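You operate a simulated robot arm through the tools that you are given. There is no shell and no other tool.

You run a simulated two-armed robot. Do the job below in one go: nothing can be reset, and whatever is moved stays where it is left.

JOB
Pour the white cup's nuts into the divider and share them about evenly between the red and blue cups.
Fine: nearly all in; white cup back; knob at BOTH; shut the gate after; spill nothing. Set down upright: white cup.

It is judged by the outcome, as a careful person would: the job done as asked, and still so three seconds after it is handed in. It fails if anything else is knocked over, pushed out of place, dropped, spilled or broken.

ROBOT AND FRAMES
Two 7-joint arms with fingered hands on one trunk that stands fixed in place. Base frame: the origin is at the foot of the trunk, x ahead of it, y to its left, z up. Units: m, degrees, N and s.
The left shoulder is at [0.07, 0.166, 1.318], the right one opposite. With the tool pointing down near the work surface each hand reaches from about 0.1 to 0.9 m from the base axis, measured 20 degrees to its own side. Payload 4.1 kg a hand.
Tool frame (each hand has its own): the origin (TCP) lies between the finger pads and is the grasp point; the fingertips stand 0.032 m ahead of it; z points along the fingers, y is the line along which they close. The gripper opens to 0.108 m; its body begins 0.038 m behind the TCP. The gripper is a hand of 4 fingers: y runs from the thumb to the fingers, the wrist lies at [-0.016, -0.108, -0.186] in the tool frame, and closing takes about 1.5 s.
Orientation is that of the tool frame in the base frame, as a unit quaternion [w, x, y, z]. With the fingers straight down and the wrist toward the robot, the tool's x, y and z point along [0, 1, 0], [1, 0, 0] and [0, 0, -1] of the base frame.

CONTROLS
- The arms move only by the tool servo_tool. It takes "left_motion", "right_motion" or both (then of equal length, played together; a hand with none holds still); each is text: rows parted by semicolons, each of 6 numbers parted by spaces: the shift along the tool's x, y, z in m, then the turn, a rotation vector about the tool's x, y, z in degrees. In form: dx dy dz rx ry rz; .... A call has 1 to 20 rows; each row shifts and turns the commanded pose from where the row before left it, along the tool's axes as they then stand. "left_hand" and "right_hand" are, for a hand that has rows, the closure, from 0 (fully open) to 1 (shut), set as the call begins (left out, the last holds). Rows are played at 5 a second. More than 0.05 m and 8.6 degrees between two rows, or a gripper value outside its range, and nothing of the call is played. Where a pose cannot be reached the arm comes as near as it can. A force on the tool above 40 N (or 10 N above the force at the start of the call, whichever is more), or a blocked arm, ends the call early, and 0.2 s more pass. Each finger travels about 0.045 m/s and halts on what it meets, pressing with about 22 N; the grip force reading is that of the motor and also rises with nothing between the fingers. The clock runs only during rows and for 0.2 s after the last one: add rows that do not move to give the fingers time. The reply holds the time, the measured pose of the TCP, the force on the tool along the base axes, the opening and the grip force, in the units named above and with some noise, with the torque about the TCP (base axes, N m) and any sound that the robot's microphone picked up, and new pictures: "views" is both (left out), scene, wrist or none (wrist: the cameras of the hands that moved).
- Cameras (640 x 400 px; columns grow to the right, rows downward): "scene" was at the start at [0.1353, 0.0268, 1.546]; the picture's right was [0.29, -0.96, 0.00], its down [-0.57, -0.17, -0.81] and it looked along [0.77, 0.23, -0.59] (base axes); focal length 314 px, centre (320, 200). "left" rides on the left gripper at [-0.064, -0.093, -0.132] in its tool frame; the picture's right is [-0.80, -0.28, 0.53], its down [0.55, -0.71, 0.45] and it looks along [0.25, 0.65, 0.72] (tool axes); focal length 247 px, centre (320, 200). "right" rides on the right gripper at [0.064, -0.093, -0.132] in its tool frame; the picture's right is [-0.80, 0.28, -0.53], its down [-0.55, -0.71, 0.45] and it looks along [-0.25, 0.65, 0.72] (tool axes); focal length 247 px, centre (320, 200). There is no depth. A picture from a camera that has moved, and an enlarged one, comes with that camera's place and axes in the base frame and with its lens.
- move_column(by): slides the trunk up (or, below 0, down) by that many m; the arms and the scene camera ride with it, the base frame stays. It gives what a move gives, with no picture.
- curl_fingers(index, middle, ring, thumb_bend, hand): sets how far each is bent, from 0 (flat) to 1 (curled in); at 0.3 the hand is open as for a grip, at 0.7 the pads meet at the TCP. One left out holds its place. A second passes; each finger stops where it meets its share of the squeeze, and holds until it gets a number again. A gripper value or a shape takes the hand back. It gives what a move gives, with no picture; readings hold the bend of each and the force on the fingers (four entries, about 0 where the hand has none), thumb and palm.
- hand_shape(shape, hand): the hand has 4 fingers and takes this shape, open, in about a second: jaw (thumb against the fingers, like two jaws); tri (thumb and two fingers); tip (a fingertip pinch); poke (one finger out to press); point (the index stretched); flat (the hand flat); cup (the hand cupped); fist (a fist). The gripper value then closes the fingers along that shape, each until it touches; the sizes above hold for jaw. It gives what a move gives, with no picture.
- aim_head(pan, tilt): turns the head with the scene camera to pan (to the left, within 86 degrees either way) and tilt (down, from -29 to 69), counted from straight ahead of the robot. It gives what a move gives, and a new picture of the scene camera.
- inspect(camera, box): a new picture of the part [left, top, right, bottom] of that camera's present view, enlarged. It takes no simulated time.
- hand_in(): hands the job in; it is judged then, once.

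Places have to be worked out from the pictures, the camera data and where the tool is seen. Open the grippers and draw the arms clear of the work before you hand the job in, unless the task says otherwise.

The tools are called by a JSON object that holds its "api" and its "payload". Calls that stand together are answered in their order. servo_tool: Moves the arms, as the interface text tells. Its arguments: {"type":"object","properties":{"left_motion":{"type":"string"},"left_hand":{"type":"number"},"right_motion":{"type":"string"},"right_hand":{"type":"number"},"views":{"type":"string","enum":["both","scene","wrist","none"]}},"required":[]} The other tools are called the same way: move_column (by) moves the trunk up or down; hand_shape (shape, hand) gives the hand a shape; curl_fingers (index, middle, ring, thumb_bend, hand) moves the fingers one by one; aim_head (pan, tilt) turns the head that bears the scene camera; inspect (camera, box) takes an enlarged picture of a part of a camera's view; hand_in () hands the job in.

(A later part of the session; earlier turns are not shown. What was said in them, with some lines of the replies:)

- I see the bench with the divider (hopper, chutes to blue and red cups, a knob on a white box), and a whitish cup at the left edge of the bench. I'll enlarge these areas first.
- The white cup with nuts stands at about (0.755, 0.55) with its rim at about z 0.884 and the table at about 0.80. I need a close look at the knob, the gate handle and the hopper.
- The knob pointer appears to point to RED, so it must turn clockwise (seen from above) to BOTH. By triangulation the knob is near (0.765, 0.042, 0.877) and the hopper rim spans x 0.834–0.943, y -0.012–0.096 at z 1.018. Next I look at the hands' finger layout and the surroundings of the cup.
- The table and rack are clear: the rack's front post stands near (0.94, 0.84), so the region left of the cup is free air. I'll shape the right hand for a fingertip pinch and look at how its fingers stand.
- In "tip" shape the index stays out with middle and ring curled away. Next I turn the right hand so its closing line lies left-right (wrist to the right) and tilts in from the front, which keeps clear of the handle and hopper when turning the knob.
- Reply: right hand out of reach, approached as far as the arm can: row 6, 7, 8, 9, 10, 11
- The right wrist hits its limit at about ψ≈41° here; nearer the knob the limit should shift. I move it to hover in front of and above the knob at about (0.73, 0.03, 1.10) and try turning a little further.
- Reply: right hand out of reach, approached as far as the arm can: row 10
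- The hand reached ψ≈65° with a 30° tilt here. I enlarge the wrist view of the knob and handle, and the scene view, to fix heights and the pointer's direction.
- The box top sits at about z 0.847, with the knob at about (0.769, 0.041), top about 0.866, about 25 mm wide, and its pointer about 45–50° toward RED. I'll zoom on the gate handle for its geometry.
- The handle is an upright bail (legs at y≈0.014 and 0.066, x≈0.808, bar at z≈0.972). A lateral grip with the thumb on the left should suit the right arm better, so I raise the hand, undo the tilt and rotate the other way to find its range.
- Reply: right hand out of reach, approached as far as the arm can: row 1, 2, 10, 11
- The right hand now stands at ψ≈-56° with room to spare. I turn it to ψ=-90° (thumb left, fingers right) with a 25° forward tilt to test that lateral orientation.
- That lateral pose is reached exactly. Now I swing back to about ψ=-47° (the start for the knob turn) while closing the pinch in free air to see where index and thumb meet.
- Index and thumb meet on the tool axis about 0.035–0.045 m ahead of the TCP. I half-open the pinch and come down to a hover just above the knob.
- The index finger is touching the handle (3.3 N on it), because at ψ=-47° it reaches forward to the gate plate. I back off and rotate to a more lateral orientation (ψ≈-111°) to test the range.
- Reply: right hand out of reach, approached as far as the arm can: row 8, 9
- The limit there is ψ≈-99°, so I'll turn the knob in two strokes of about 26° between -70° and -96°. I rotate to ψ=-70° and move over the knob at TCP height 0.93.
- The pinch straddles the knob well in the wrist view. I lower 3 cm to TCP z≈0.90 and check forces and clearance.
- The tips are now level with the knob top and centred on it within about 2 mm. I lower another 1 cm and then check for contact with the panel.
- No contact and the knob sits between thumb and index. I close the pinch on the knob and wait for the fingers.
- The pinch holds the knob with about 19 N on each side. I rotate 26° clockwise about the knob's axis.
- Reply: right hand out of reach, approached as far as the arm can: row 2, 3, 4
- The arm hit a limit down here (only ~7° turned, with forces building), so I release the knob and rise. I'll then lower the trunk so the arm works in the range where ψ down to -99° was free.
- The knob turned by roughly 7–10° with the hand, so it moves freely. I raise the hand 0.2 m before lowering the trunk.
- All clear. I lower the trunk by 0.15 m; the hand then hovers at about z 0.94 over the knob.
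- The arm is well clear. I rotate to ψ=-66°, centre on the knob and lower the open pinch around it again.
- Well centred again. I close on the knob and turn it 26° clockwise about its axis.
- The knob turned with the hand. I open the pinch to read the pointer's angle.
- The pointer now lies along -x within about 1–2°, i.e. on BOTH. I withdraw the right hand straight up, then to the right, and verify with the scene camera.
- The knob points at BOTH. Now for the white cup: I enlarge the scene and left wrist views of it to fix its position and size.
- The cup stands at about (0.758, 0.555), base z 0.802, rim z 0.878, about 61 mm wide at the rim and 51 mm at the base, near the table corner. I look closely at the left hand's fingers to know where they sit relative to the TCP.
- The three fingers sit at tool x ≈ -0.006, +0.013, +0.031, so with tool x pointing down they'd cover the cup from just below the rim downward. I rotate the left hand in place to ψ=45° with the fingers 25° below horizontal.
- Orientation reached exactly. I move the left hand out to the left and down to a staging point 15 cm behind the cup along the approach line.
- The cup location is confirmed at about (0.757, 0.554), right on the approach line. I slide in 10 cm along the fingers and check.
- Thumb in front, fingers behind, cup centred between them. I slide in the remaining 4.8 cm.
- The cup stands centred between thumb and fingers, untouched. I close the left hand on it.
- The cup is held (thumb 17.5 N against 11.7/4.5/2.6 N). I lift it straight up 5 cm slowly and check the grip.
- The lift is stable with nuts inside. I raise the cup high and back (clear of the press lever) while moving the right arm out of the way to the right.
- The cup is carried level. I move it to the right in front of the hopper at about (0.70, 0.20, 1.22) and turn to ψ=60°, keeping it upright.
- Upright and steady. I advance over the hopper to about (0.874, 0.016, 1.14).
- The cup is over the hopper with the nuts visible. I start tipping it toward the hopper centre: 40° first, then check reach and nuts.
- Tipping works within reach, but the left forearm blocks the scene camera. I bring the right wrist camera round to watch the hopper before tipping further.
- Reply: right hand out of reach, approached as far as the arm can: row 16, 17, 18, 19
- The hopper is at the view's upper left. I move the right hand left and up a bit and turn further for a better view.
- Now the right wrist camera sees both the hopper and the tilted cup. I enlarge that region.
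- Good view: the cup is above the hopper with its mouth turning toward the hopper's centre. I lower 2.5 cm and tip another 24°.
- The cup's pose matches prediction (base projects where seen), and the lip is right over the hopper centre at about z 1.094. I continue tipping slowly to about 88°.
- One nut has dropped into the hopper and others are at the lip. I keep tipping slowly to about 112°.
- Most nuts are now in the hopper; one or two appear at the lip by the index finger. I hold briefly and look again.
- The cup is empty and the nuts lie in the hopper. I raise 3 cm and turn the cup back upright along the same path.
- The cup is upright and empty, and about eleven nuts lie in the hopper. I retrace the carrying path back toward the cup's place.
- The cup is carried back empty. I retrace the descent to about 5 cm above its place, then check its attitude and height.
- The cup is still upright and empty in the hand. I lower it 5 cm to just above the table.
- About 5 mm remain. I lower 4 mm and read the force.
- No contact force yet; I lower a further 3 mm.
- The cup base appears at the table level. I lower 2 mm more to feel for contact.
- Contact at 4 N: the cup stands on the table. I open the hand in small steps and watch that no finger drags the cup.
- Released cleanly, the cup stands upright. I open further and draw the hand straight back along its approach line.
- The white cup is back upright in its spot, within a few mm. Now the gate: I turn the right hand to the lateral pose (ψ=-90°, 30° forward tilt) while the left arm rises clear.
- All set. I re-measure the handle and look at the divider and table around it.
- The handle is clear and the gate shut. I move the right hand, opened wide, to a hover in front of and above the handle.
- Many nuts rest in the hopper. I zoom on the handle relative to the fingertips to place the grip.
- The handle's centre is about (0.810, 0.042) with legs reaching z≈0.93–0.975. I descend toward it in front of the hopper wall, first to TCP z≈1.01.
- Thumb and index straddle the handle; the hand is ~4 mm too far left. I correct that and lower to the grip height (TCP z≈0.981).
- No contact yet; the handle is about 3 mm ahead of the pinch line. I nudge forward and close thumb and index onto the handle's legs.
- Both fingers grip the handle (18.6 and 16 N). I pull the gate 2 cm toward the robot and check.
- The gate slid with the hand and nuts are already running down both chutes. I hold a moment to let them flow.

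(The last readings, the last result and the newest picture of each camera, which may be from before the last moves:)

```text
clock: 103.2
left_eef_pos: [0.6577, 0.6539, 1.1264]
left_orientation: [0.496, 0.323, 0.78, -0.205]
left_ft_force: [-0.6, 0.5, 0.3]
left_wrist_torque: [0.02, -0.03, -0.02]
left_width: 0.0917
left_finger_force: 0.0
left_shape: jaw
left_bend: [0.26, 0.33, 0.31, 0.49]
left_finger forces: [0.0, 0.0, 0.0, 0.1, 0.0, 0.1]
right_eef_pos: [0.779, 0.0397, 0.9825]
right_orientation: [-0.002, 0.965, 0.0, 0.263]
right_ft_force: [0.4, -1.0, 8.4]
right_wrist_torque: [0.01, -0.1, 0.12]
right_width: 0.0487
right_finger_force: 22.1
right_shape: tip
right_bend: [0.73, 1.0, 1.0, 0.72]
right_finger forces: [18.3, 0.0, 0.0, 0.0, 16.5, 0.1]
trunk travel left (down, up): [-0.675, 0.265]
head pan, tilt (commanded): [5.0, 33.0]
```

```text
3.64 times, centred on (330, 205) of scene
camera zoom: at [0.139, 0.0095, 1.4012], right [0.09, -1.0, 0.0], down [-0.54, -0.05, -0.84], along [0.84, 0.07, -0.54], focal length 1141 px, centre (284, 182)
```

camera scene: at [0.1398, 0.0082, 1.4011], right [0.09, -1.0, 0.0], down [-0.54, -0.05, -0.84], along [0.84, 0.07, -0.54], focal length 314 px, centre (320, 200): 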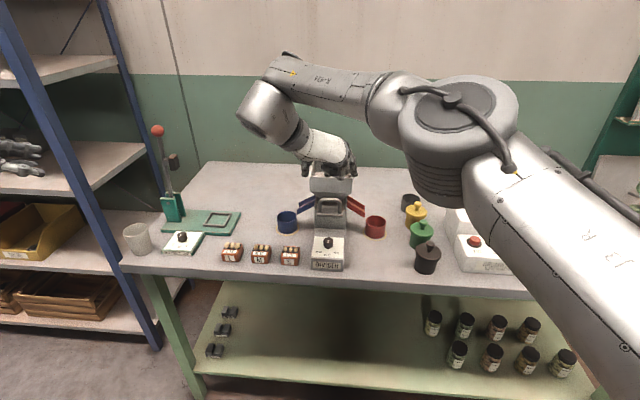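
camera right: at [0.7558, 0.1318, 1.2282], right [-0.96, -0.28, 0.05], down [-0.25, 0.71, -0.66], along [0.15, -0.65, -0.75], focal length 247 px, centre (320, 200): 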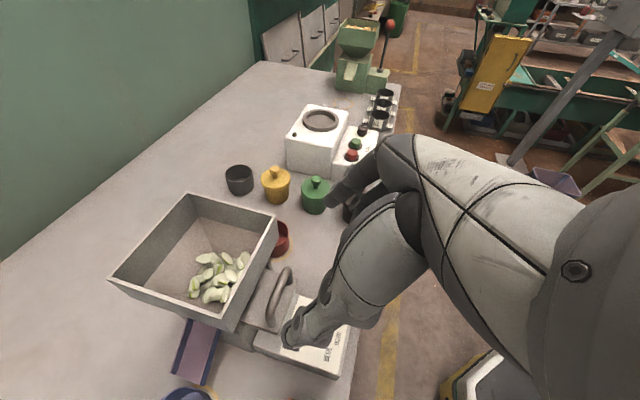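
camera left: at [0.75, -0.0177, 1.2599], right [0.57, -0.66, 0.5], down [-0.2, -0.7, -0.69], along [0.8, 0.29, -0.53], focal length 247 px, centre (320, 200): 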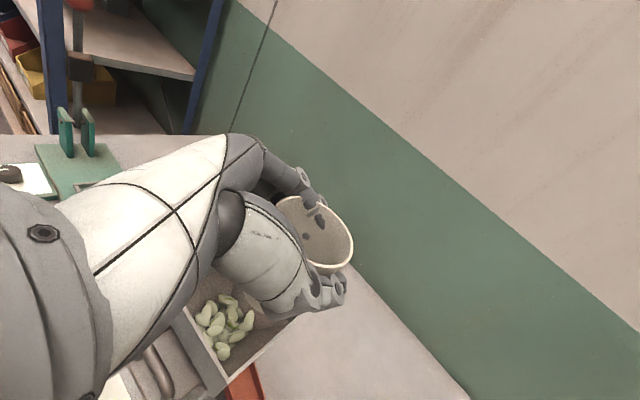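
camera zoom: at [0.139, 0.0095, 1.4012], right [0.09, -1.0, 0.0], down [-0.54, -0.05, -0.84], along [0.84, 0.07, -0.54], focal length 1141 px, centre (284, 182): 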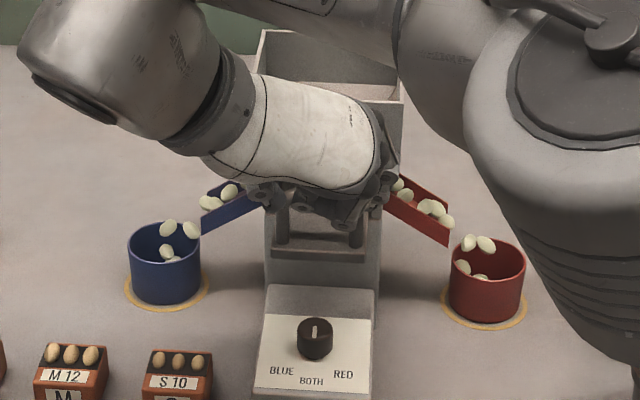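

Nuts flow evenly into both cups. I wait a bit longer and open the gate a further 1 cm.

{"api": "servo_tool", "payload": {"right_motion": "0 0 0 0 0 0; 0 0 0 0 0 0; 0 0 0 0 0 0; -0.0043 0 -0.0025 0 0 0; -0.0043 0 -0.0025 0 0 0; 0 0 0 0 0 0; 0 0 0 0 0 0; 0 0 0 0 0 0", "views": "none"}}

{"api": "inspect", "payload": {"camera": "right", "box": [100, 140, 380, 400]}}

{"api": "inspect", "payload": {"camera": "scene", "box": [260, 150, 400, 260]}}

```text
clock: 105.0
left_eef_pos: [0.6574, 0.6554, 1.1266]
left_orientation: [0.496, 0.324, 0.779, -0.204]
left_ft_force: [0.1, -0.3, 0.3]
left_wrist_torque: [-0.01, 0.0, -0.01]
left_width: 0.0916
left_finger_force: 0.0
left_shape: jaw
left_bend: [0.26, 0.33, 0.31, 0.49]
left_finger forces: [0.1, 0.0, 0.0, 0.1, 0.0, 0.0]
right_eef_pos: [0.768, 0.0394, 0.9831]
right_orientation: [-0.002, 0.965, 0.0, 0.263]
right_ft_force: [-0.5, -1.5, 8.5]
right_wrist_torque: [-0.03, -0.13, 0.05]
right_width: 0.0489
right_finger_force: 22.1
right_shape: tip
right_bend: [0.73, 1.0, 1.0, 0.72]
right_finger forces: [19.0, 0.1, 0.0, 0.0, 16.6, 0.0]
trunk travel left (down, up): [-0.675, 0.265]
head pan, tilt (commanded): [5.0, 33.0]
```

```text
1.54 times, centred on (240, 270) of right
camera zoom: at [0.759, 0.1314, 1.1301], right [-0.96, -0.28, 0.05], down [-0.25, 0.71, -0.66], along [0.15, -0.65, -0.75], focal length 380 px, centre (443, 92)
```

zoom: 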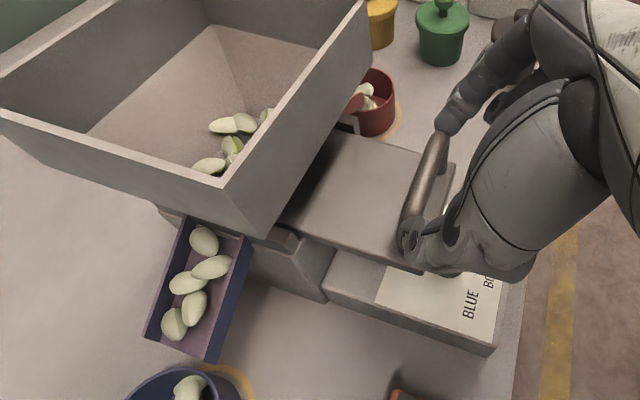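

```text
3.64 times, centred on (330, 205) of scene
camera zoom: at [0.1388, 0.0094, 1.4012], right [0.09, -1.0, 0.0], down [-0.54, -0.05, -0.84], along [0.84, 0.07, -0.54], focal length 1141 px, centre (284, 182)
```

zoom: 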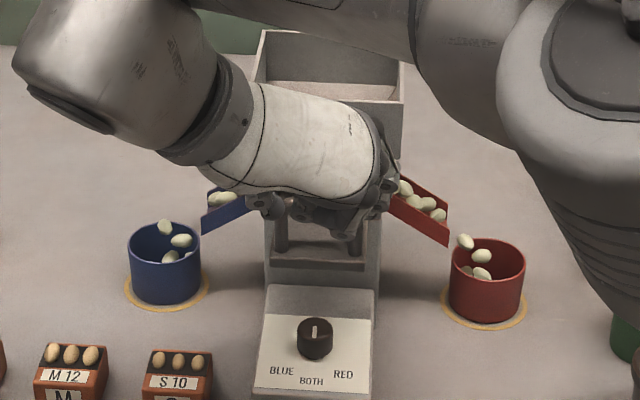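

The flow continues steadily to both sides. I hold, open another 1 cm, and let it run.

{"api": "servo_tool", "payload": {"right_motion": "0 0 0 0 0 0; 0 0 0 0 0 0; 0 0 0 0 0 0; 0 0 0 0 0 0; -0.0043 0 -0.0025 0 0 0; -0.0043 0 -0.0025 0 0 0; 0 0 0 0 0 0; 0 0 0 0 0 0; 0 0 0 0 0 0; 0 0 0 0 0 0; 0 0 0 0 0 0", "views": "none"}}

{"api": "inspect", "payload": {"camera": "right", "box": [100, 140, 380, 400]}}

{"api": "inspect", "payload": {"camera": "scene", "box": [260, 150, 400, 260]}}

```text
clock: 107.4
left_eef_pos: [0.6563, 0.6544, 1.1263]
left_orientation: [0.495, 0.324, 0.78, -0.205]
left_ft_force: [0.3, -0.5, 0.5]
left_wrist_torque: [-0.01, -0.01, -0.03]
left_width: 0.0917
left_finger_force: 0.0
left_shape: jaw
left_bend: [0.26, 0.33, 0.31, 0.49]
left_finger forces: [0.0, 0.0, 0.0, 0.0, 0.0, 0.1]
right_eef_pos: [0.7592, 0.0392, 0.9833]
right_orientation: [-0.002, 0.965, -0.001, 0.263]
right_ft_force: [-0.2, -2.2, 9.0]
right_wrist_torque: [-0.09, -0.13, 0.11]
right_width: 0.0484
right_finger_force: 22.4
right_shape: tip
right_bend: [0.73, 1.0, 1.0, 0.73]
right_finger forces: [19.2, 0.0, 0.0, 0.0, 16.0, 0.0]
trunk travel left (down, up): [-0.675, 0.265]
head pan, tilt (commanded): [5.0, 33.0]
```

```text
1.54 times, centred on (240, 270) of right
camera zoom: at [0.7495, 0.1315, 1.1301], right [-0.96, -0.28, 0.05], down [-0.25, 0.71, -0.66], along [0.15, -0.65, -0.75], focal length 380 px, centre (443, 92)
```

zoom: 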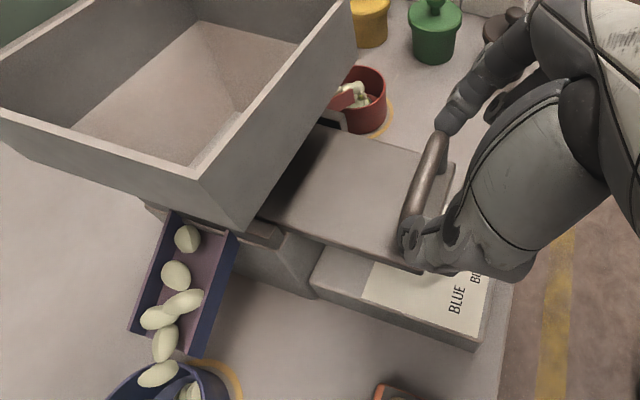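

```text
3.64 times, centred on (330, 205) of scene
camera zoom: at [0.1388, 0.0093, 1.4012], right [0.09, -1.0, 0.0], down [-0.54, -0.05, -0.84], along [0.84, 0.07, -0.54], focal length 1141 px, centre (284, 182)
```

zoom: 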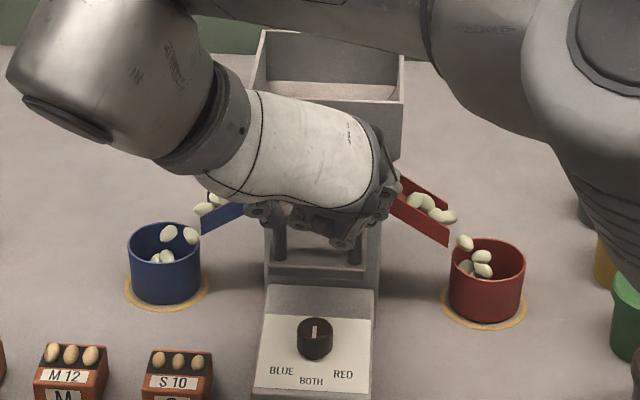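

The hopper looks nearly empty from here; nuts are still sliding down the chutes. I wait a few seconds more.

{"api": "servo_tool", "payload": {"right_motion": "0 0 0 0 0 0; 0 0 0 0 0 0; 0 0 0 0 0 0; 0 0 0 0 0 0; 0 0 0 0 0 0; 0 0 0 0 0 0; 0 0 0 0 0 0; 0 0 0 0 0 0; 0 0 0 0 0 0; 0 0 0 0 0 0; 0 0 0 0 0 0; 0 0 0 0 0 0; 0 0 0 0 0 0; 0 0 0 0 0 0; 0 0 0 0 0 0", "views": "none"}}

{"api": "inspect", "payload": {"camera": "right", "box": [100, 140, 380, 400]}}

{"api": "inspect", "payload": {"camera": "scene", "box": [260, 150, 400, 260]}}

```text
clock: 110.6
left_eef_pos: [0.6576, 0.6539, 1.1257]
left_orientation: [0.496, 0.323, 0.779, -0.205]
left_ft_force: [0.6, 0.3, -0.5]
left_wrist_torque: [-0.02, 0.01, -0.02]
left_width: 0.0918
left_finger_force: 0.0
left_shape: jaw
left_bend: [0.26, 0.33, 0.31, 0.49]
left_finger forces: [0.0, 0.0, 0.0, 0.1, 0.2, 0.1]
right_eef_pos: [0.7584, 0.0398, 0.9827]
right_orientation: [-0.002, 0.965, -0.001, 0.264]
right_ft_force: [0.3, -2.3, 8.9]
right_wrist_torque: [-0.07, -0.13, 0.05]
right_width: 0.0483
right_finger_force: 22.1
right_shape: tip
right_bend: [0.73, 1.0, 1.0, 0.73]
right_finger forces: [19.1, 0.0, 0.0, 0.0, 15.9, 0.0]
trunk travel left (down, up): [-0.675, 0.265]
head pan, tilt (commanded): [5.0, 33.0]
```

```text
1.54 times, centred on (240, 270) of right
camera zoom: at [0.7495, 0.1315, 1.1302], right [-0.96, -0.28, 0.05], down [-0.25, 0.71, -0.66], along [0.15, -0.65, -0.75], focal length 380 px, centre (443, 92)
```

zoom: 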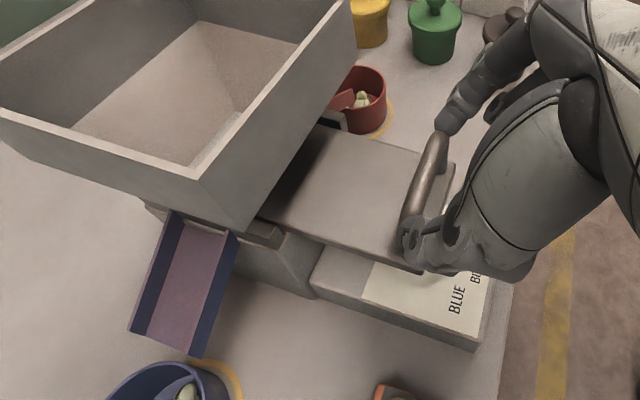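

```text
3.64 times, centred on (330, 205) of scene
camera zoom: at [0.1388, 0.0093, 1.4012], right [0.09, -1.0, 0.0], down [-0.54, -0.05, -0.84], along [0.84, 0.07, -0.54], focal length 1141 px, centre (284, 182)
```

zoom: 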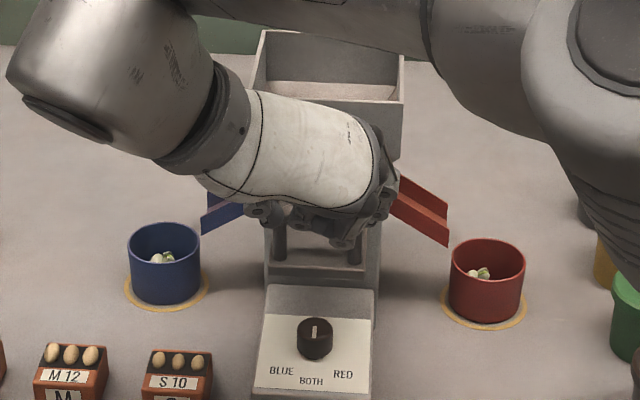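

Both chutes have emptied into the cups. I push the gate shut by the same 4 cm.

{"api": "servo_tool", "payload": {"right_motion": "0.0043 0 0.0025 0 0 0; 0.0043 0 0.0025 0 0 0; 0.0043 0 0.0025 0 0 0; 0.0043 0 0.0025 0 0 0; 0.0043 0 0.0025 0 0 0; 0.0043 0 0.0025 0 0 0; 0.0043 0 0.0025 0 0 0; 0.0043 0 0.0025 0 0 0; 0 0 0 0 0 0", "views": "none"}}

{"api": "inspect", "payload": {"camera": "right", "box": [160, 140, 380, 360]}}

```text
clock: 112.6
left_eef_pos: [0.657, 0.6548, 1.1264]
left_orientation: [0.497, 0.323, 0.779, -0.205]
left_ft_force: [-0.4, -0.3, 0.5]
left_wrist_torque: [0.05, -0.03, -0.01]
left_width: 0.0914
left_finger_force: 0.0
left_shape: jaw
left_bend: [0.26, 0.33, 0.31, 0.49]
left_finger forces: [0.1, 0.0, 0.0, 0.0, 0.0, 0.0]
right_eef_pos: [0.7989, 0.0387, 0.9834]
right_orientation: [-0.002, 0.965, -0.001, 0.262]
right_ft_force: [-5.3, -1.7, 7.2]
right_wrist_torque: [-0.07, 0.01, 0.09]
right_width: 0.048
right_finger_force: 22.8
right_shape: tip
right_bend: [0.73, 1.0, 1.0, 0.73]
right_finger forces: [17.9, 0.0, 0.1, 0.1, 16.8, 0.1]
trunk travel left (down, up): [-0.675, 0.265]
head pan, tilt (commanded): [5.0, 33.0]
```

```text
1.82 times, centred on (270, 250) of right
camera zoom: at [0.7888, 0.1315, 1.1308], right [-0.96, -0.28, 0.05], down [-0.25, 0.71, -0.66], along [0.15, -0.65, -0.75], focal length 449 px, centre (411, 109)
```

zoom: 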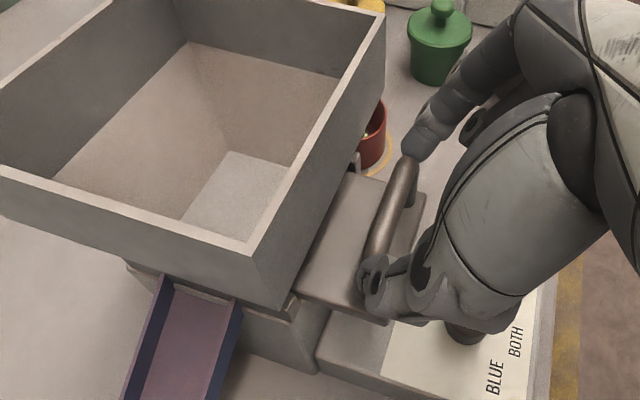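

The gate plate covers the hopper's empty bottom again, with 5 N of push. I press 3 mm further to be sure it's fully home.

{"api": "servo_tool", "payload": {"right_motion": "0.0026 0 0.0015 0 0 0; 0 0 0 0 0 0; 0 0 0 0 0 0", "views": "none"}}

{"api": "inspect", "payload": {"camera": "right", "box": [160, 140, 380, 360]}}

```text
clock: 113.4
left_eef_pos: [0.6551, 0.6529, 1.1272]
left_orientation: [0.497, 0.323, 0.779, -0.205]
left_ft_force: [-0.5, 0.0, 0.1]
left_wrist_torque: [0.02, 0.02, 0.04]
left_width: 0.0916
left_finger_force: 0.1
left_shape: jaw
left_bend: [0.26, 0.33, 0.31, 0.49]
left_finger forces: [0.0, 0.1, 0.0, 0.0, 0.1, 0.0]
right_eef_pos: [0.801, 0.0399, 0.9843]
right_orientation: [-0.002, 0.965, 0.0, 0.263]
right_ft_force: [-14.8, -2.2, 4.9]
right_wrist_torque: [-0.17, 0.31, 0.2]
right_width: 0.0478
right_finger_force: 22.7
right_shape: tip
right_bend: [0.73, 1.0, 1.0, 0.73]
right_finger forces: [17.9, 0.1, 0.0, 0.0, 17.8, 0.0]
trunk travel left (down, up): [-0.675, 0.265]
head pan, tilt (commanded): [5.0, 33.0]
```

```text
1.82 times, centred on (270, 250) of right
camera zoom: at [0.7905, 0.1317, 1.1315], right [-0.96, -0.28, 0.05], down [-0.25, 0.71, -0.66], along [0.15, -0.65, -0.75], focal length 449 px, centre (411, 109)
```

zoom: 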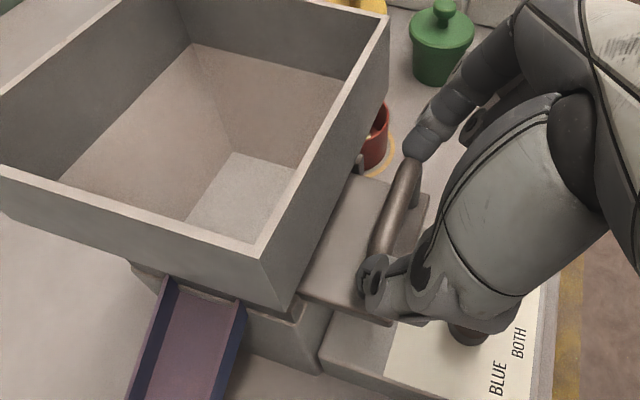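

The gate is hard against its stop (15 N). I ease off 2 mm, open the fingers, and then retreat back and up along the tool axis.

{"api": "servo_tool", "payload": {"right_motion": "-0.0017 0 -0.001 0 0 0; 0 0 0 0 0 0; 0 0 0 0 0 0; 0 0 0 0 0 0; 0 0 0 0 0 0; 0 0 0 0 0 0", "right_hand": 0.1, "views": "none"}}

{"api": "inspect", "payload": {"camera": "right", "box": [160, 140, 380, 360]}}

```text
clock: 114.8
left_eef_pos: [0.6587, 0.6544, 1.1238]
left_orientation: [0.495, 0.323, 0.78, -0.205]
left_ft_force: [0.3, -0.2, -0.5]
left_wrist_torque: [0.01, 0.01, -0.01]
left_width: 0.0914
left_finger_force: 0.1
left_shape: jaw
left_bend: [0.26, 0.33, 0.31, 0.49]
left_finger forces: [0.1, 0.0, 0.0, 0.0, 0.0, 0.0]
right_eef_pos: [0.8004, 0.0406, 0.983]
right_orientation: [-0.002, 0.965, 0.0, 0.263]
right_ft_force: [-0.2, -0.1, 0.6]
right_wrist_torque: [0.01, 0.01, 0.0]
right_width: 0.0971
right_finger_force: 0.1
right_shape: tip
right_bend: [0.29, 0.98, 0.99, 0.44]
right_finger forces: [0.0, 0.1, 0.0, 0.1, 0.0, 0.0]
trunk travel left (down, up): [-0.675, 0.265]
head pan, tilt (commanded): [5.0, 33.0]
```

```text
1.82 times, centred on (270, 250) of right
camera zoom: at [0.7915, 0.1315, 1.1298], right [-0.96, -0.28, 0.05], down [-0.25, 0.71, -0.66], along [0.15, -0.65, -0.75], focal length 449 px, centre (411, 109)
```

zoom: 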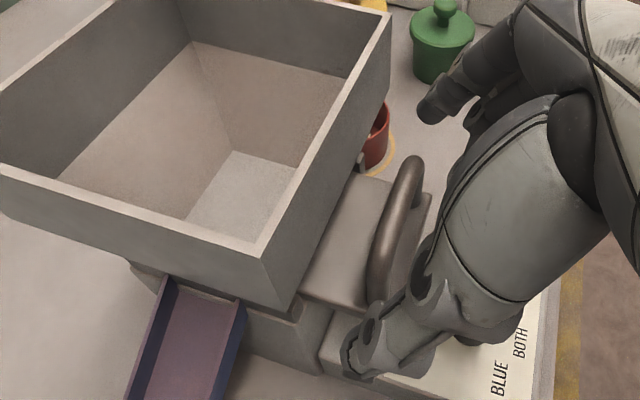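

Released without moving the gate. I retreat along -z of the tool and then move up and out to the right.

{"api": "servo_tool", "payload": {"right_motion": "0 0 -0.03 0 0 0; 0 0 -0.035 0 0 0; 0 0 -0.035 0 0 0; 0 0 -0.035 0 0 0; 0.01 0.03 -0.02 0 0 0; 0 0.04 -0.01 0 0 0; 0 0.04 -0.01 0 0 0; 0 0.04 -0.01 0 0 0; 0 0.04 -0.01 0 0 0; 0 0.04 -0.01 0 0 0; 0 0.04 -0.01 0 0 0; 0 0.04 -0.01 0 0 0; 0 0 0 0 0 0", "views": "scene"}}

{"api": "inspect", "payload": {"camera": "scene", "box": [260, 150, 400, 280]}}

```text
clock: 117.6
left_eef_pos: [0.6581, 0.6546, 1.1231]
left_orientation: [0.495, 0.323, 0.779, -0.207]
left_ft_force: [0.1, 0.1, 0.0]
left_wrist_torque: [0.0, -0.04, -0.03]
left_width: 0.0917
left_finger_force: 0.0
left_shape: jaw
left_bend: [0.26, 0.33, 0.31, 0.49]
left_finger forces: [0.1, 0.1, 0.0, 0.1, 0.1, 0.0]
right_eef_pos: [0.6943, -0.2704, 1.1793]
right_orientation: [-0.001, 0.965, -0.001, 0.261]
right_ft_force: [0.2, -0.2, 0.1]
right_wrist_torque: [-0.03, 0.07, 0.0]
right_width: 0.0969
right_finger_force: 0.2
right_shape: tip
right_bend: [0.29, 0.98, 0.99, 0.44]
right_finger forces: [0.2, 0.0, 0.0, 0.1, 0.0, 0.0]
trunk travel left (down, up): [-0.675, 0.265]
head pan, tilt (commanded): [5.0, 33.0]
camera scene: at [0.1408, 0.011, 1.4009], right [0.09, -1.0, 0.0], down [-0.54, -0.05, -0.84], along [0.84, 0.07, -0.55], focal length 314 px, centre (320, 200)
```

scene: 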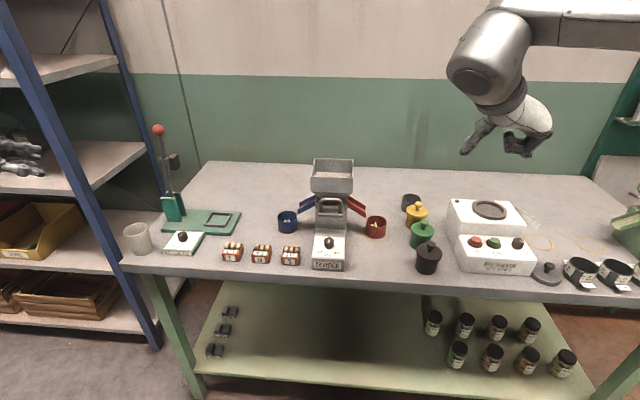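

```text
3.08 times, centred on (330, 215) of scene
camera zoom: at [0.1408, 0.011, 1.4009], right [0.09, -1.0, 0.0], down [-0.54, -0.05, -0.84], along [0.84, 0.07, -0.55], focal length 965 px, centre (289, 154)
```

zoom: 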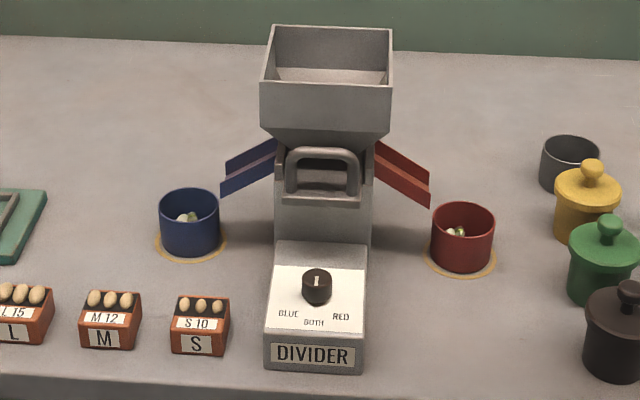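

Everything looks in order. I raise the trunk again for a better look into the cups, hopper and table.

{"api": "move_column", "payload": {"by": 0.2}}

{"api": "aim_head", "payload": {"pan": 5, "tilt": 42}}

{"api": "inspect", "payload": {"camera": "scene", "box": [270, 140, 400, 270]}}

{"api": "inspect", "payload": {"camera": "scene", "box": [110, 100, 300, 270]}}

```text
clock: 119.7
left_eef_pos: [0.659, 0.6534, 1.325]
left_orientation: [0.496, 0.323, 0.779, -0.205]
left_ft_force: [-0.2, 0.5, 0.8]
left_wrist_torque: [-0.01, 0.0, 0.0]
left_width: 0.0915
left_finger_force: 0.1
left_shape: jaw
left_bend: [0.26, 0.33, 0.31, 0.49]
left_finger forces: [0.0, 0.0, 0.0, 0.0, 0.1, 0.0]
right_eef_pos: [0.6955, -0.2705, 1.3802]
right_orientation: [-0.001, 0.965, 0.0, 0.262]
right_ft_force: [0.0, 0.1, 0.7]
right_wrist_torque: [-0.02, 0.01, 0.02]
right_width: 0.0971
right_finger_force: 0.1
right_shape: tip
right_bend: [0.29, 0.98, 0.99, 0.44]
right_finger forces: [0.0, 0.0, 0.0, 0.0, 0.0, 0.0]
trunk travel left (down, up): [-0.875, 0.065]
head pan, tilt (commanded): [5.0, 33.0]
```

```text
clock: 120.4
left_eef_pos: [0.6584, 0.6538, 1.3244]
left_orientation: [0.495, 0.323, 0.78, -0.205]
left_ft_force: [0.2, -0.1, -0.1]
left_wrist_torque: [-0.01, 0.04, -0.01]
left_width: 0.0914
left_finger_force: 0.1
left_shape: jaw
left_bend: [0.26, 0.33, 0.31, 0.49]
left_finger forces: [0.0, 0.0, 0.0, 0.1, 0.1, 0.0]
right_eef_pos: [0.6949, -0.271, 1.3795]
right_orientation: [-0.001, 0.965, -0.001, 0.262]
right_ft_force: [-0.4, 0.6, -0.2]
right_wrist_torque: [0.02, 0.02, 0.0]
right_width: 0.0971
right_finger_force: 0.0
right_shape: tip
right_bend: [0.29, 0.98, 0.99, 0.44]
right_finger forces: [0.0, 0.1, 0.0, 0.0, 0.0, 0.1]
trunk travel left (down, up): [-0.875, 0.065]
head pan, tilt (commanded): [5.0, 42.0]
camera scene: at [0.135, 0.0091, 1.5875], right [0.09, -1.0, 0.0], down [-0.67, -0.06, -0.74], along [0.74, 0.07, -0.67], focal length 314 px, centre (320, 200)
```

scene: 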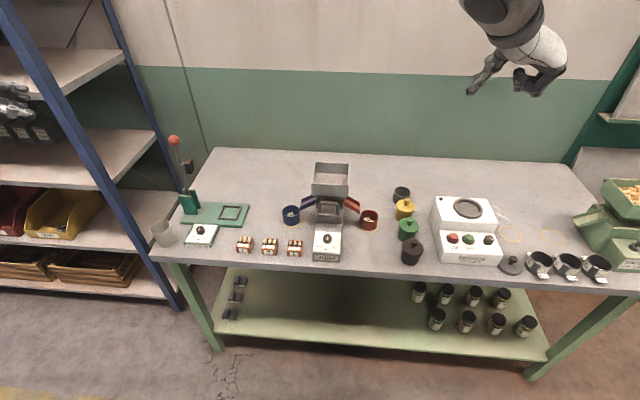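

```text
3.08 times, centred on (335, 205) of scene
camera zoom: at [0.135, 0.0091, 1.5875], right [0.09, -1.0, 0.0], down [-0.67, -0.06, -0.74], along [0.74, 0.07, -0.67], focal length 965 px, centre (274, 185)
```

zoom: 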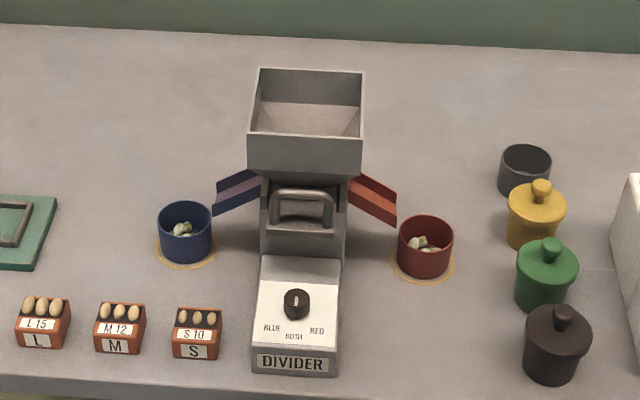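

```text
2.35 times, centred on (205, 185) of scene
camera zoom: at [0.135, 0.0091, 1.5875], right [0.09, -1.0, 0.0], down [-0.67, -0.06, -0.74], along [0.74, 0.07, -0.67], focal length 738 px, centre (591, 235)
```

zoom: 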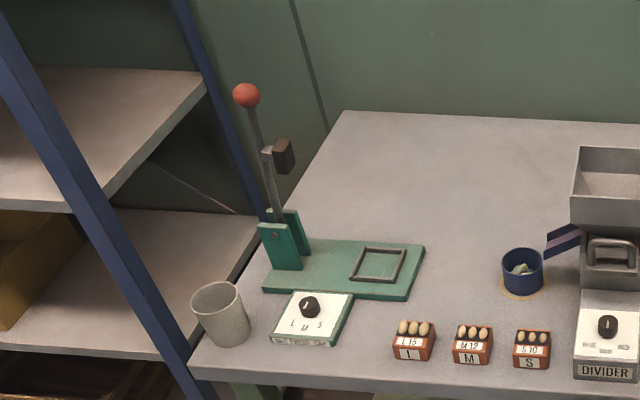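

No spilled nuts in sight, knob at BOTH. I enlarge the cups, the knob and the white cup for a last check.

{"api": "inspect", "payload": {"camera": "scene", "box": [275, 190, 305, 235]}}

{"api": "inspect", "payload": {"camera": "scene", "box": [350, 195, 390, 240]}}

{"api": "inspect", "payload": {"camera": "scene", "box": [305, 155, 360, 265]}}

{"api": "inspect", "payload": {"camera": "scene", "box": [140, 205, 220, 260]}}

{"api": "inspect", "payload": {"camera": "right", "box": [0, 0, 640, 400]}}

{"api": "inspect", "payload": {"camera": "left", "box": [0, 0, 640, 400]}}

```text
8.89 times, centred on (290, 212) of scene
camera zoom: at [0.135, 0.0091, 1.5875], right [0.09, -1.0, 0.0], down [-0.67, -0.06, -0.74], along [0.74, 0.07, -0.67], focal length 2789 px, centre (587, 89)
```

zoom: 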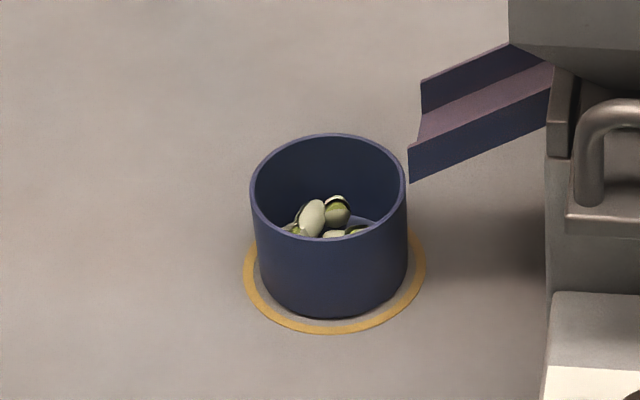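

```text
8.89 times, centred on (370, 218) of scene
camera zoom: at [0.135, 0.0091, 1.5875], right [0.09, -1.0, 0.0], down [-0.67, -0.06, -0.74], along [0.74, 0.07, -0.67], focal length 2789 px, centre (-124, 44)
```

zoom: 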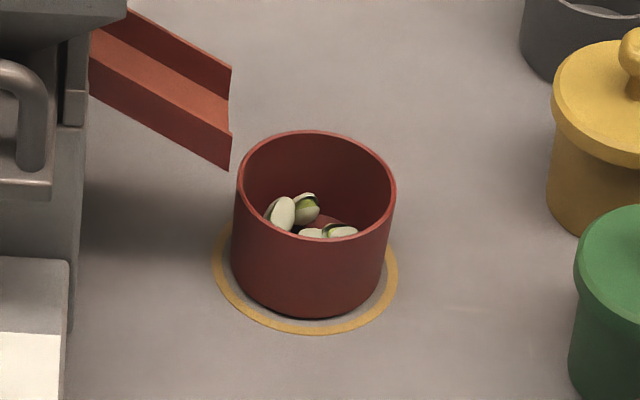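

```text
3.64 times, centred on (332, 210) of scene
camera zoom: at [0.135, 0.0091, 1.5875], right [0.09, -1.0, 0.0], down [-0.67, -0.06, -0.74], along [0.74, 0.07, -0.67], focal length 1141 px, centre (274, 164)
```

zoom: 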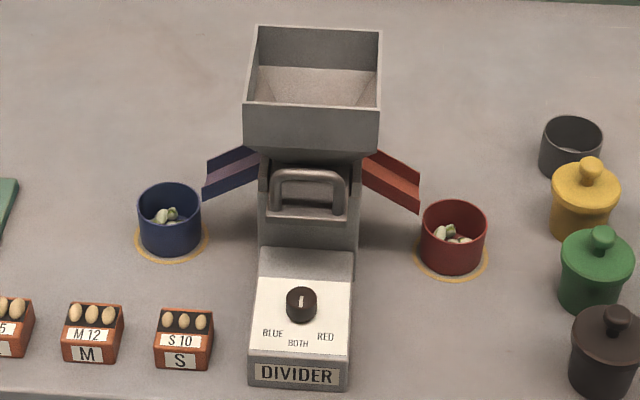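

```text
7.27 times, centred on (180, 232) of scene
camera zoom: at [0.135, 0.0091, 1.5875], right [0.09, -1.0, 0.0], down [-0.67, -0.06, -0.74], along [0.74, 0.07, -0.67], focal length 2282 px, centre (1338, -36)
```

zoom: 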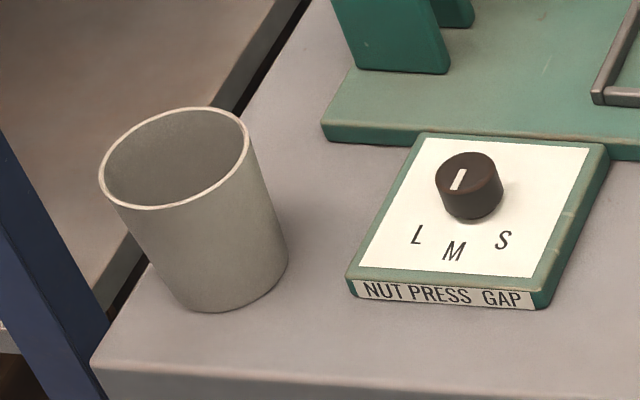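

```text
1.00 times, centred on (320, 200) of right (not enlarged: the box is as wide or as high as the picture)
camera zoom: at [0.6854, -0.1787, 1.5273], right [-0.96, -0.28, 0.05], down [-0.25, 0.71, -0.66], along [0.15, -0.65, -0.75], focal length 247 px, centre (320, 200)
```

zoom: 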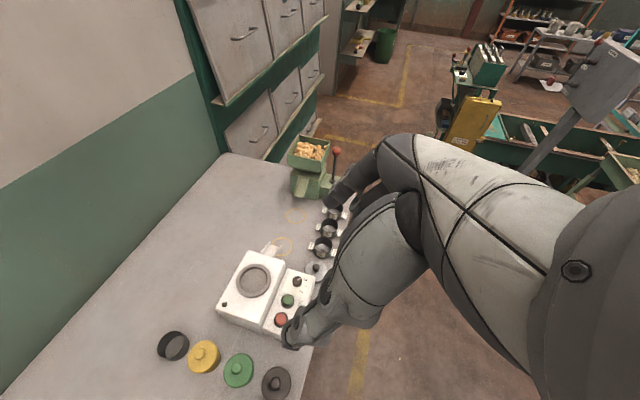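

```text
1.00 times, centred on (320, 200) of left (not enlarged: the box is as wide or as high as the picture)
camera zoom: at [0.5292, 0.6535, 1.4395], right [0.38, -0.78, 0.5], down [-0.38, -0.62, -0.69], along [0.84, 0.07, -0.53], focal length 247 px, centre (320, 200)
```

zoom: 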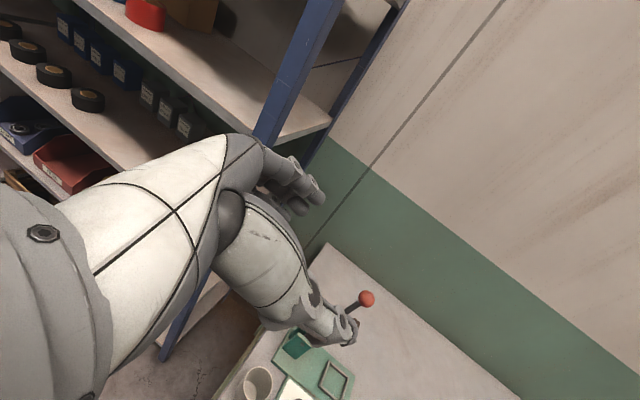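

The white cup and hopper look right. I bring the right wrist camera above the cups (well clear, z≈1.28) to see the shares from above.

{"api": "servo_tool", "payload": {"right_motion": "0.0049 -0.0337 0.0145 0 0 0; 0.0049 -0.0337 0.0145 0 0 0; 0.0049 -0.0337 0.0145 0 0 0; 0.0049 -0.0337 0.0145 0 0 0; 0.0049 -0.0337 0.0145 0 0 0; 0.0049 -0.0337 0.0145 0 0 0; 0.0049 -0.0337 0.0145 0 0 0; 0.0049 -0.0337 0.0145 0 0 0; 0.0049 -0.0337 0.0145 0 0 0; 0.0049 -0.0337 0.0145 0 0 0; 0 0 0 7.057 0 4.137; 0 0 0 7.057 0 4.137; 0 0 0 7.057 0 4.137; 0 0 0 7.057 0 4.137; 0 0 0 7.057 0 4.137; 0 0 0 0 0 0", "views": "wrist"}}

{"api": "inspect", "payload": {"camera": "left", "box": [220, 350, 300, 400]}}

```text
clock: 123.8
left_eef_pos: [0.6582, 0.656, 1.3248]
left_orientation: [0.496, 0.323, 0.779, -0.205]
left_ft_force: [0.2, 0.7, -0.5]
left_wrist_torque: [0.0, 0.0, 0.03]
left_width: 0.0918
left_finger_force: 0.0
left_shape: jaw
left_bend: [0.26, 0.33, 0.31, 0.49]
left_finger forces: [0.0, 0.0, 0.0, 0.0, 0.1, 0.1]
right_eef_pos: [0.8022, 0.0454, 1.2867]
right_orientation: [-0.34, 0.903, -0.092, 0.245]
right_ft_force: [0.6, 1.6, -0.6]
right_wrist_torque: [0.02, 0.01, 0.02]
right_width: 0.0971
right_finger_force: 0.0
right_shape: tip
right_bend: [0.29, 0.98, 0.99, 0.44]
right_finger forces: [0.0, 0.0, 0.0, 0.1, 0.0, 0.0]
right hand out of reach, approached as far as the arm can: row 10
trunk travel left (down, up): [-0.875, 0.065]
head pan, tilt (commanded): [5.0, 42.0]
camera right: at [0.7926, 0.0196, 1.4597], right [-0.96, -0.25, -0.14], down [-0.25, 0.97, -0.04], along [0.15, 0.0, -0.99], focal length 247 px, centre (320, 200)
```

right: 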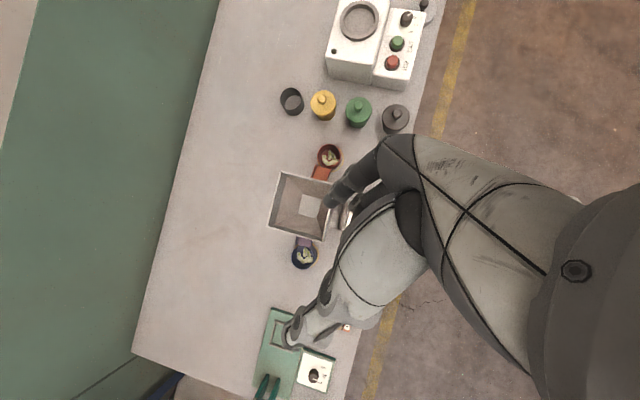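

```text
8.00 times, centred on (260, 375) of left
camera zoom: at [0.5287, 0.6553, 1.4388], right [0.38, -0.78, 0.5], down [-0.38, -0.62, -0.69], along [0.84, 0.07, -0.53], focal length 1976 px, centre (800, -1200)
```

zoom: 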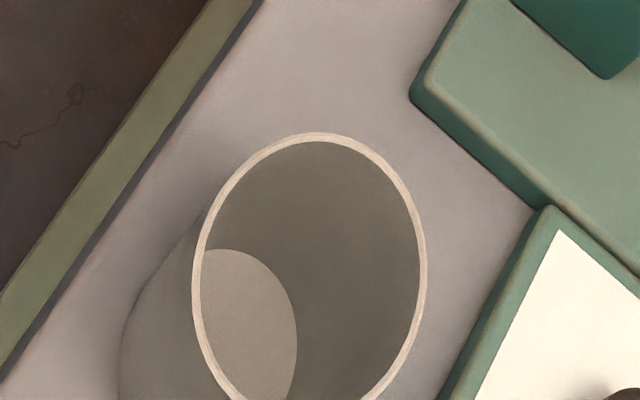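

The white cup is empty. Now I enlarge the top view of the red and blue cups and the hopper.

{"api": "inspect", "payload": {"camera": "right", "box": [310, 135, 350, 185]}}

{"api": "inspect", "payload": {"camera": "right", "box": [280, 230, 330, 280]}}

{"api": "inspect", "payload": {"camera": "right", "box": [240, 120, 360, 290]}}

```text
8.00 times, centred on (330, 160) of right
camera zoom: at [0.7926, 0.0196, 1.4597], right [-0.96, -0.25, -0.14], down [-0.25, 0.97, -0.04], along [0.15, 0.0, -0.99], focal length 1976 px, centre (240, 520)
```

zoom: 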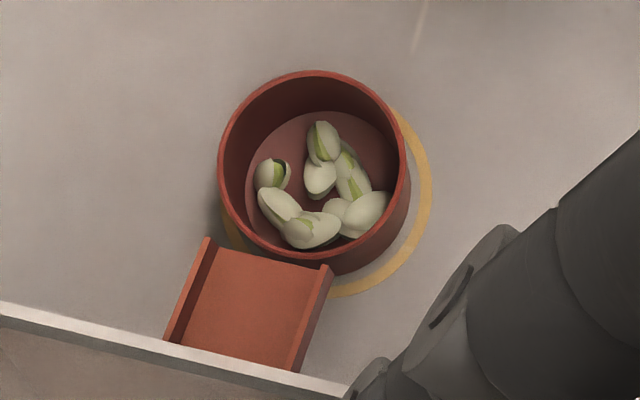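

```text
8.00 times, centred on (305, 255) of right
camera zoom: at [0.7926, 0.0196, 1.4597], right [-0.96, -0.25, -0.14], down [-0.25, 0.97, -0.04], along [0.15, 0.0, -0.99], focal length 1976 px, centre (440, -240)
```

zoom: 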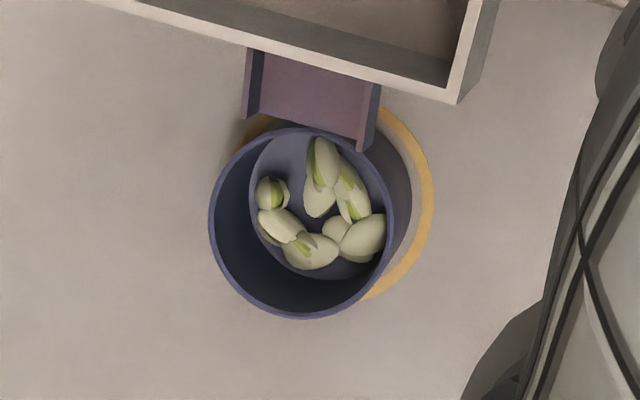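

```text
2.35 times, centred on (300, 205) of right
camera zoom: at [0.7926, 0.0196, 1.4597], right [-0.96, -0.25, -0.14], down [-0.25, 0.97, -0.04], along [0.15, 0.0, -0.99], focal length 581 px, centre (367, 188)
```

zoom: 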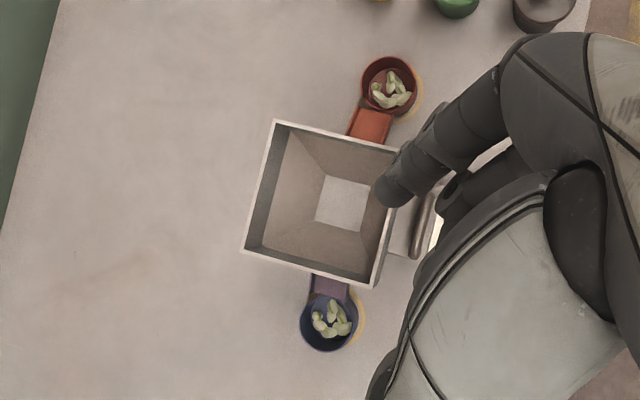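

Both cups hold about the same number of nuts (about eight each), the hopper is empty, the gate shut, and nothing is spilled. I retrace the right arm to the right and open both hands fully.

{"api": "servo_tool", "payload": {"right_motion": "0 0 0 -7.057 0 -4.137; 0 0 0 -7.057 0 -4.137; 0 0 0 -7.057 0 -4.137; 0 0 0 -7.057 0 -4.137; 0 0 0 -7.057 0 -4.137; -0.0049 0.0337 -0.0145 0 0 0; -0.0049 0.0337 -0.0145 0 0 0; -0.0049 0.0337 -0.0145 0 0 0; -0.0049 0.0337 -0.0145 0 0 0; -0.0049 0.0337 -0.0145 0 0 0; -0.0049 0.0337 -0.0145 0 0 0; -0.0049 0.0337 -0.0145 0 0 0; -0.0049 0.0337 -0.0145 0 0 0; -0.0049 0.0337 -0.0145 0 0 0; -0.0049 0.0337 -0.0145 0 0 0; 0 0 0 0 0 0", "left_motion": "0 0 -0.01 0 0 0; 0 0 -0.01 0 0 0; 0 0 -0.01 0 0 0; 0 0 -0.01 0 0 0; 0 0 -0.01 0 0 0; 0 0 0 0 0 0; 0 0 0 0 0 0; 0 0 0 0 0 0; 0 0 0 0 0 0; 0 0 0 0 0 0; 0 0 0 0 0 0; 0 0 0 0 0 0; 0 0 0 0 0 0; 0 0 0 0 0 0; 0 0 0 0 0 0; 0 0 0 0 0 0", "right_hand": 0, "left_hand": 0, "views": "scene"}}

{"api": "inspect", "payload": {"camera": "scene", "box": [130, 140, 440, 290]}}

```text
clock: 127.2
left_eef_pos: [0.6271, 0.6872, 1.3453]
left_orientation: [0.495, 0.324, 0.78, -0.205]
left_ft_force: [0.3, 0.1, 0.0]
left_wrist_torque: [0.02, 0.0, -0.04]
left_width: 0.1078
left_finger_force: 0.0
left_shape: jaw
left_bend: [0.3, 0.3, 0.3, 0.3]
left_finger forces: [0.0, 0.1, 0.0, 0.0, 0.1, 0.0]
right_eef_pos: [0.6885, -0.2918, 1.3871]
right_orientation: [-0.001, 0.965, -0.001, 0.262]
right_ft_force: [-0.1, -0.2, 0.5]
right_wrist_torque: [0.01, 0.02, -0.05]
right_width: 0.1077
right_finger_force: 0.0
right_shape: tip
right_bend: [0.3, 0.98, 0.99, 0.3]
right_finger forces: [0.0, 0.0, 0.0, 0.0, 0.0, 0.0]
trunk travel left (down, up): [-0.875, 0.065]
head pan, tilt (commanded): [5.0, 42.0]
camera scene: at [0.1354, 0.0097, 1.5874], right [0.09, -1.0, 0.0], down [-0.67, -0.06, -0.74], along [0.74, 0.06, -0.67], focal length 314 px, centre (320, 200)
```

scene: 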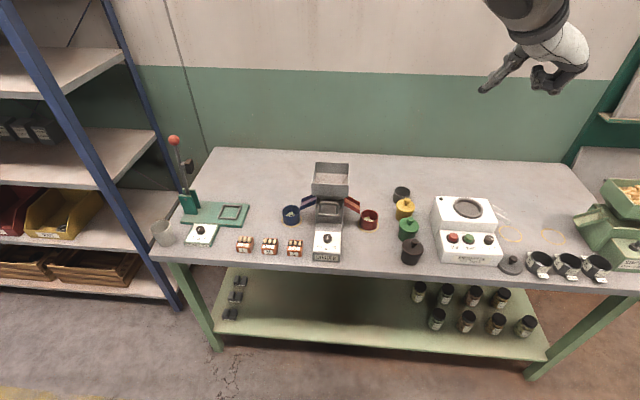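

```text
2.06 times, centred on (285, 215) of scene
camera zoom: at [0.1354, 0.0097, 1.5874], right [0.09, -1.0, 0.0], down [-0.67, -0.06, -0.74], along [0.74, 0.06, -0.67], focal length 648 px, centre (392, 169)
```

zoom: 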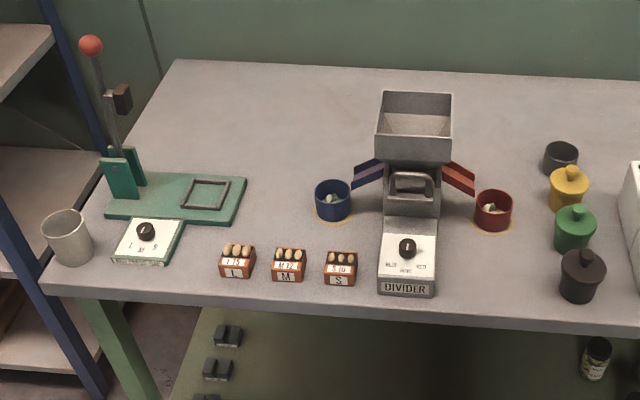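

Everything is as asked: the nuts are shared between the red and blue cups, the white cup is back upright, the knob is at BOTH and the gate is shut. Both arms are clear with hands open, so I hand the job in.

{"api": "hand_in", "payload": {}}

```text
The job is handed in.
```

The nuts are shared about evenly between the red and blue cups. I counted roughly eight in each from above, though some nuts may be hidden under others.

- **Hopper and white cup:** both are empty. I couldn't see inside the divider body, but both chutes are clear.
- **White cup:** back upright, within about 6 mm of where it stood.
- **Knob:** at BOTH. It was at RED when I started.
- **Gate:** pushed shut until it hit its stop.
- **Spills:** I saw no nuts on the table. Nothing else appeared moved.

Both hands are open and clear of the bench.
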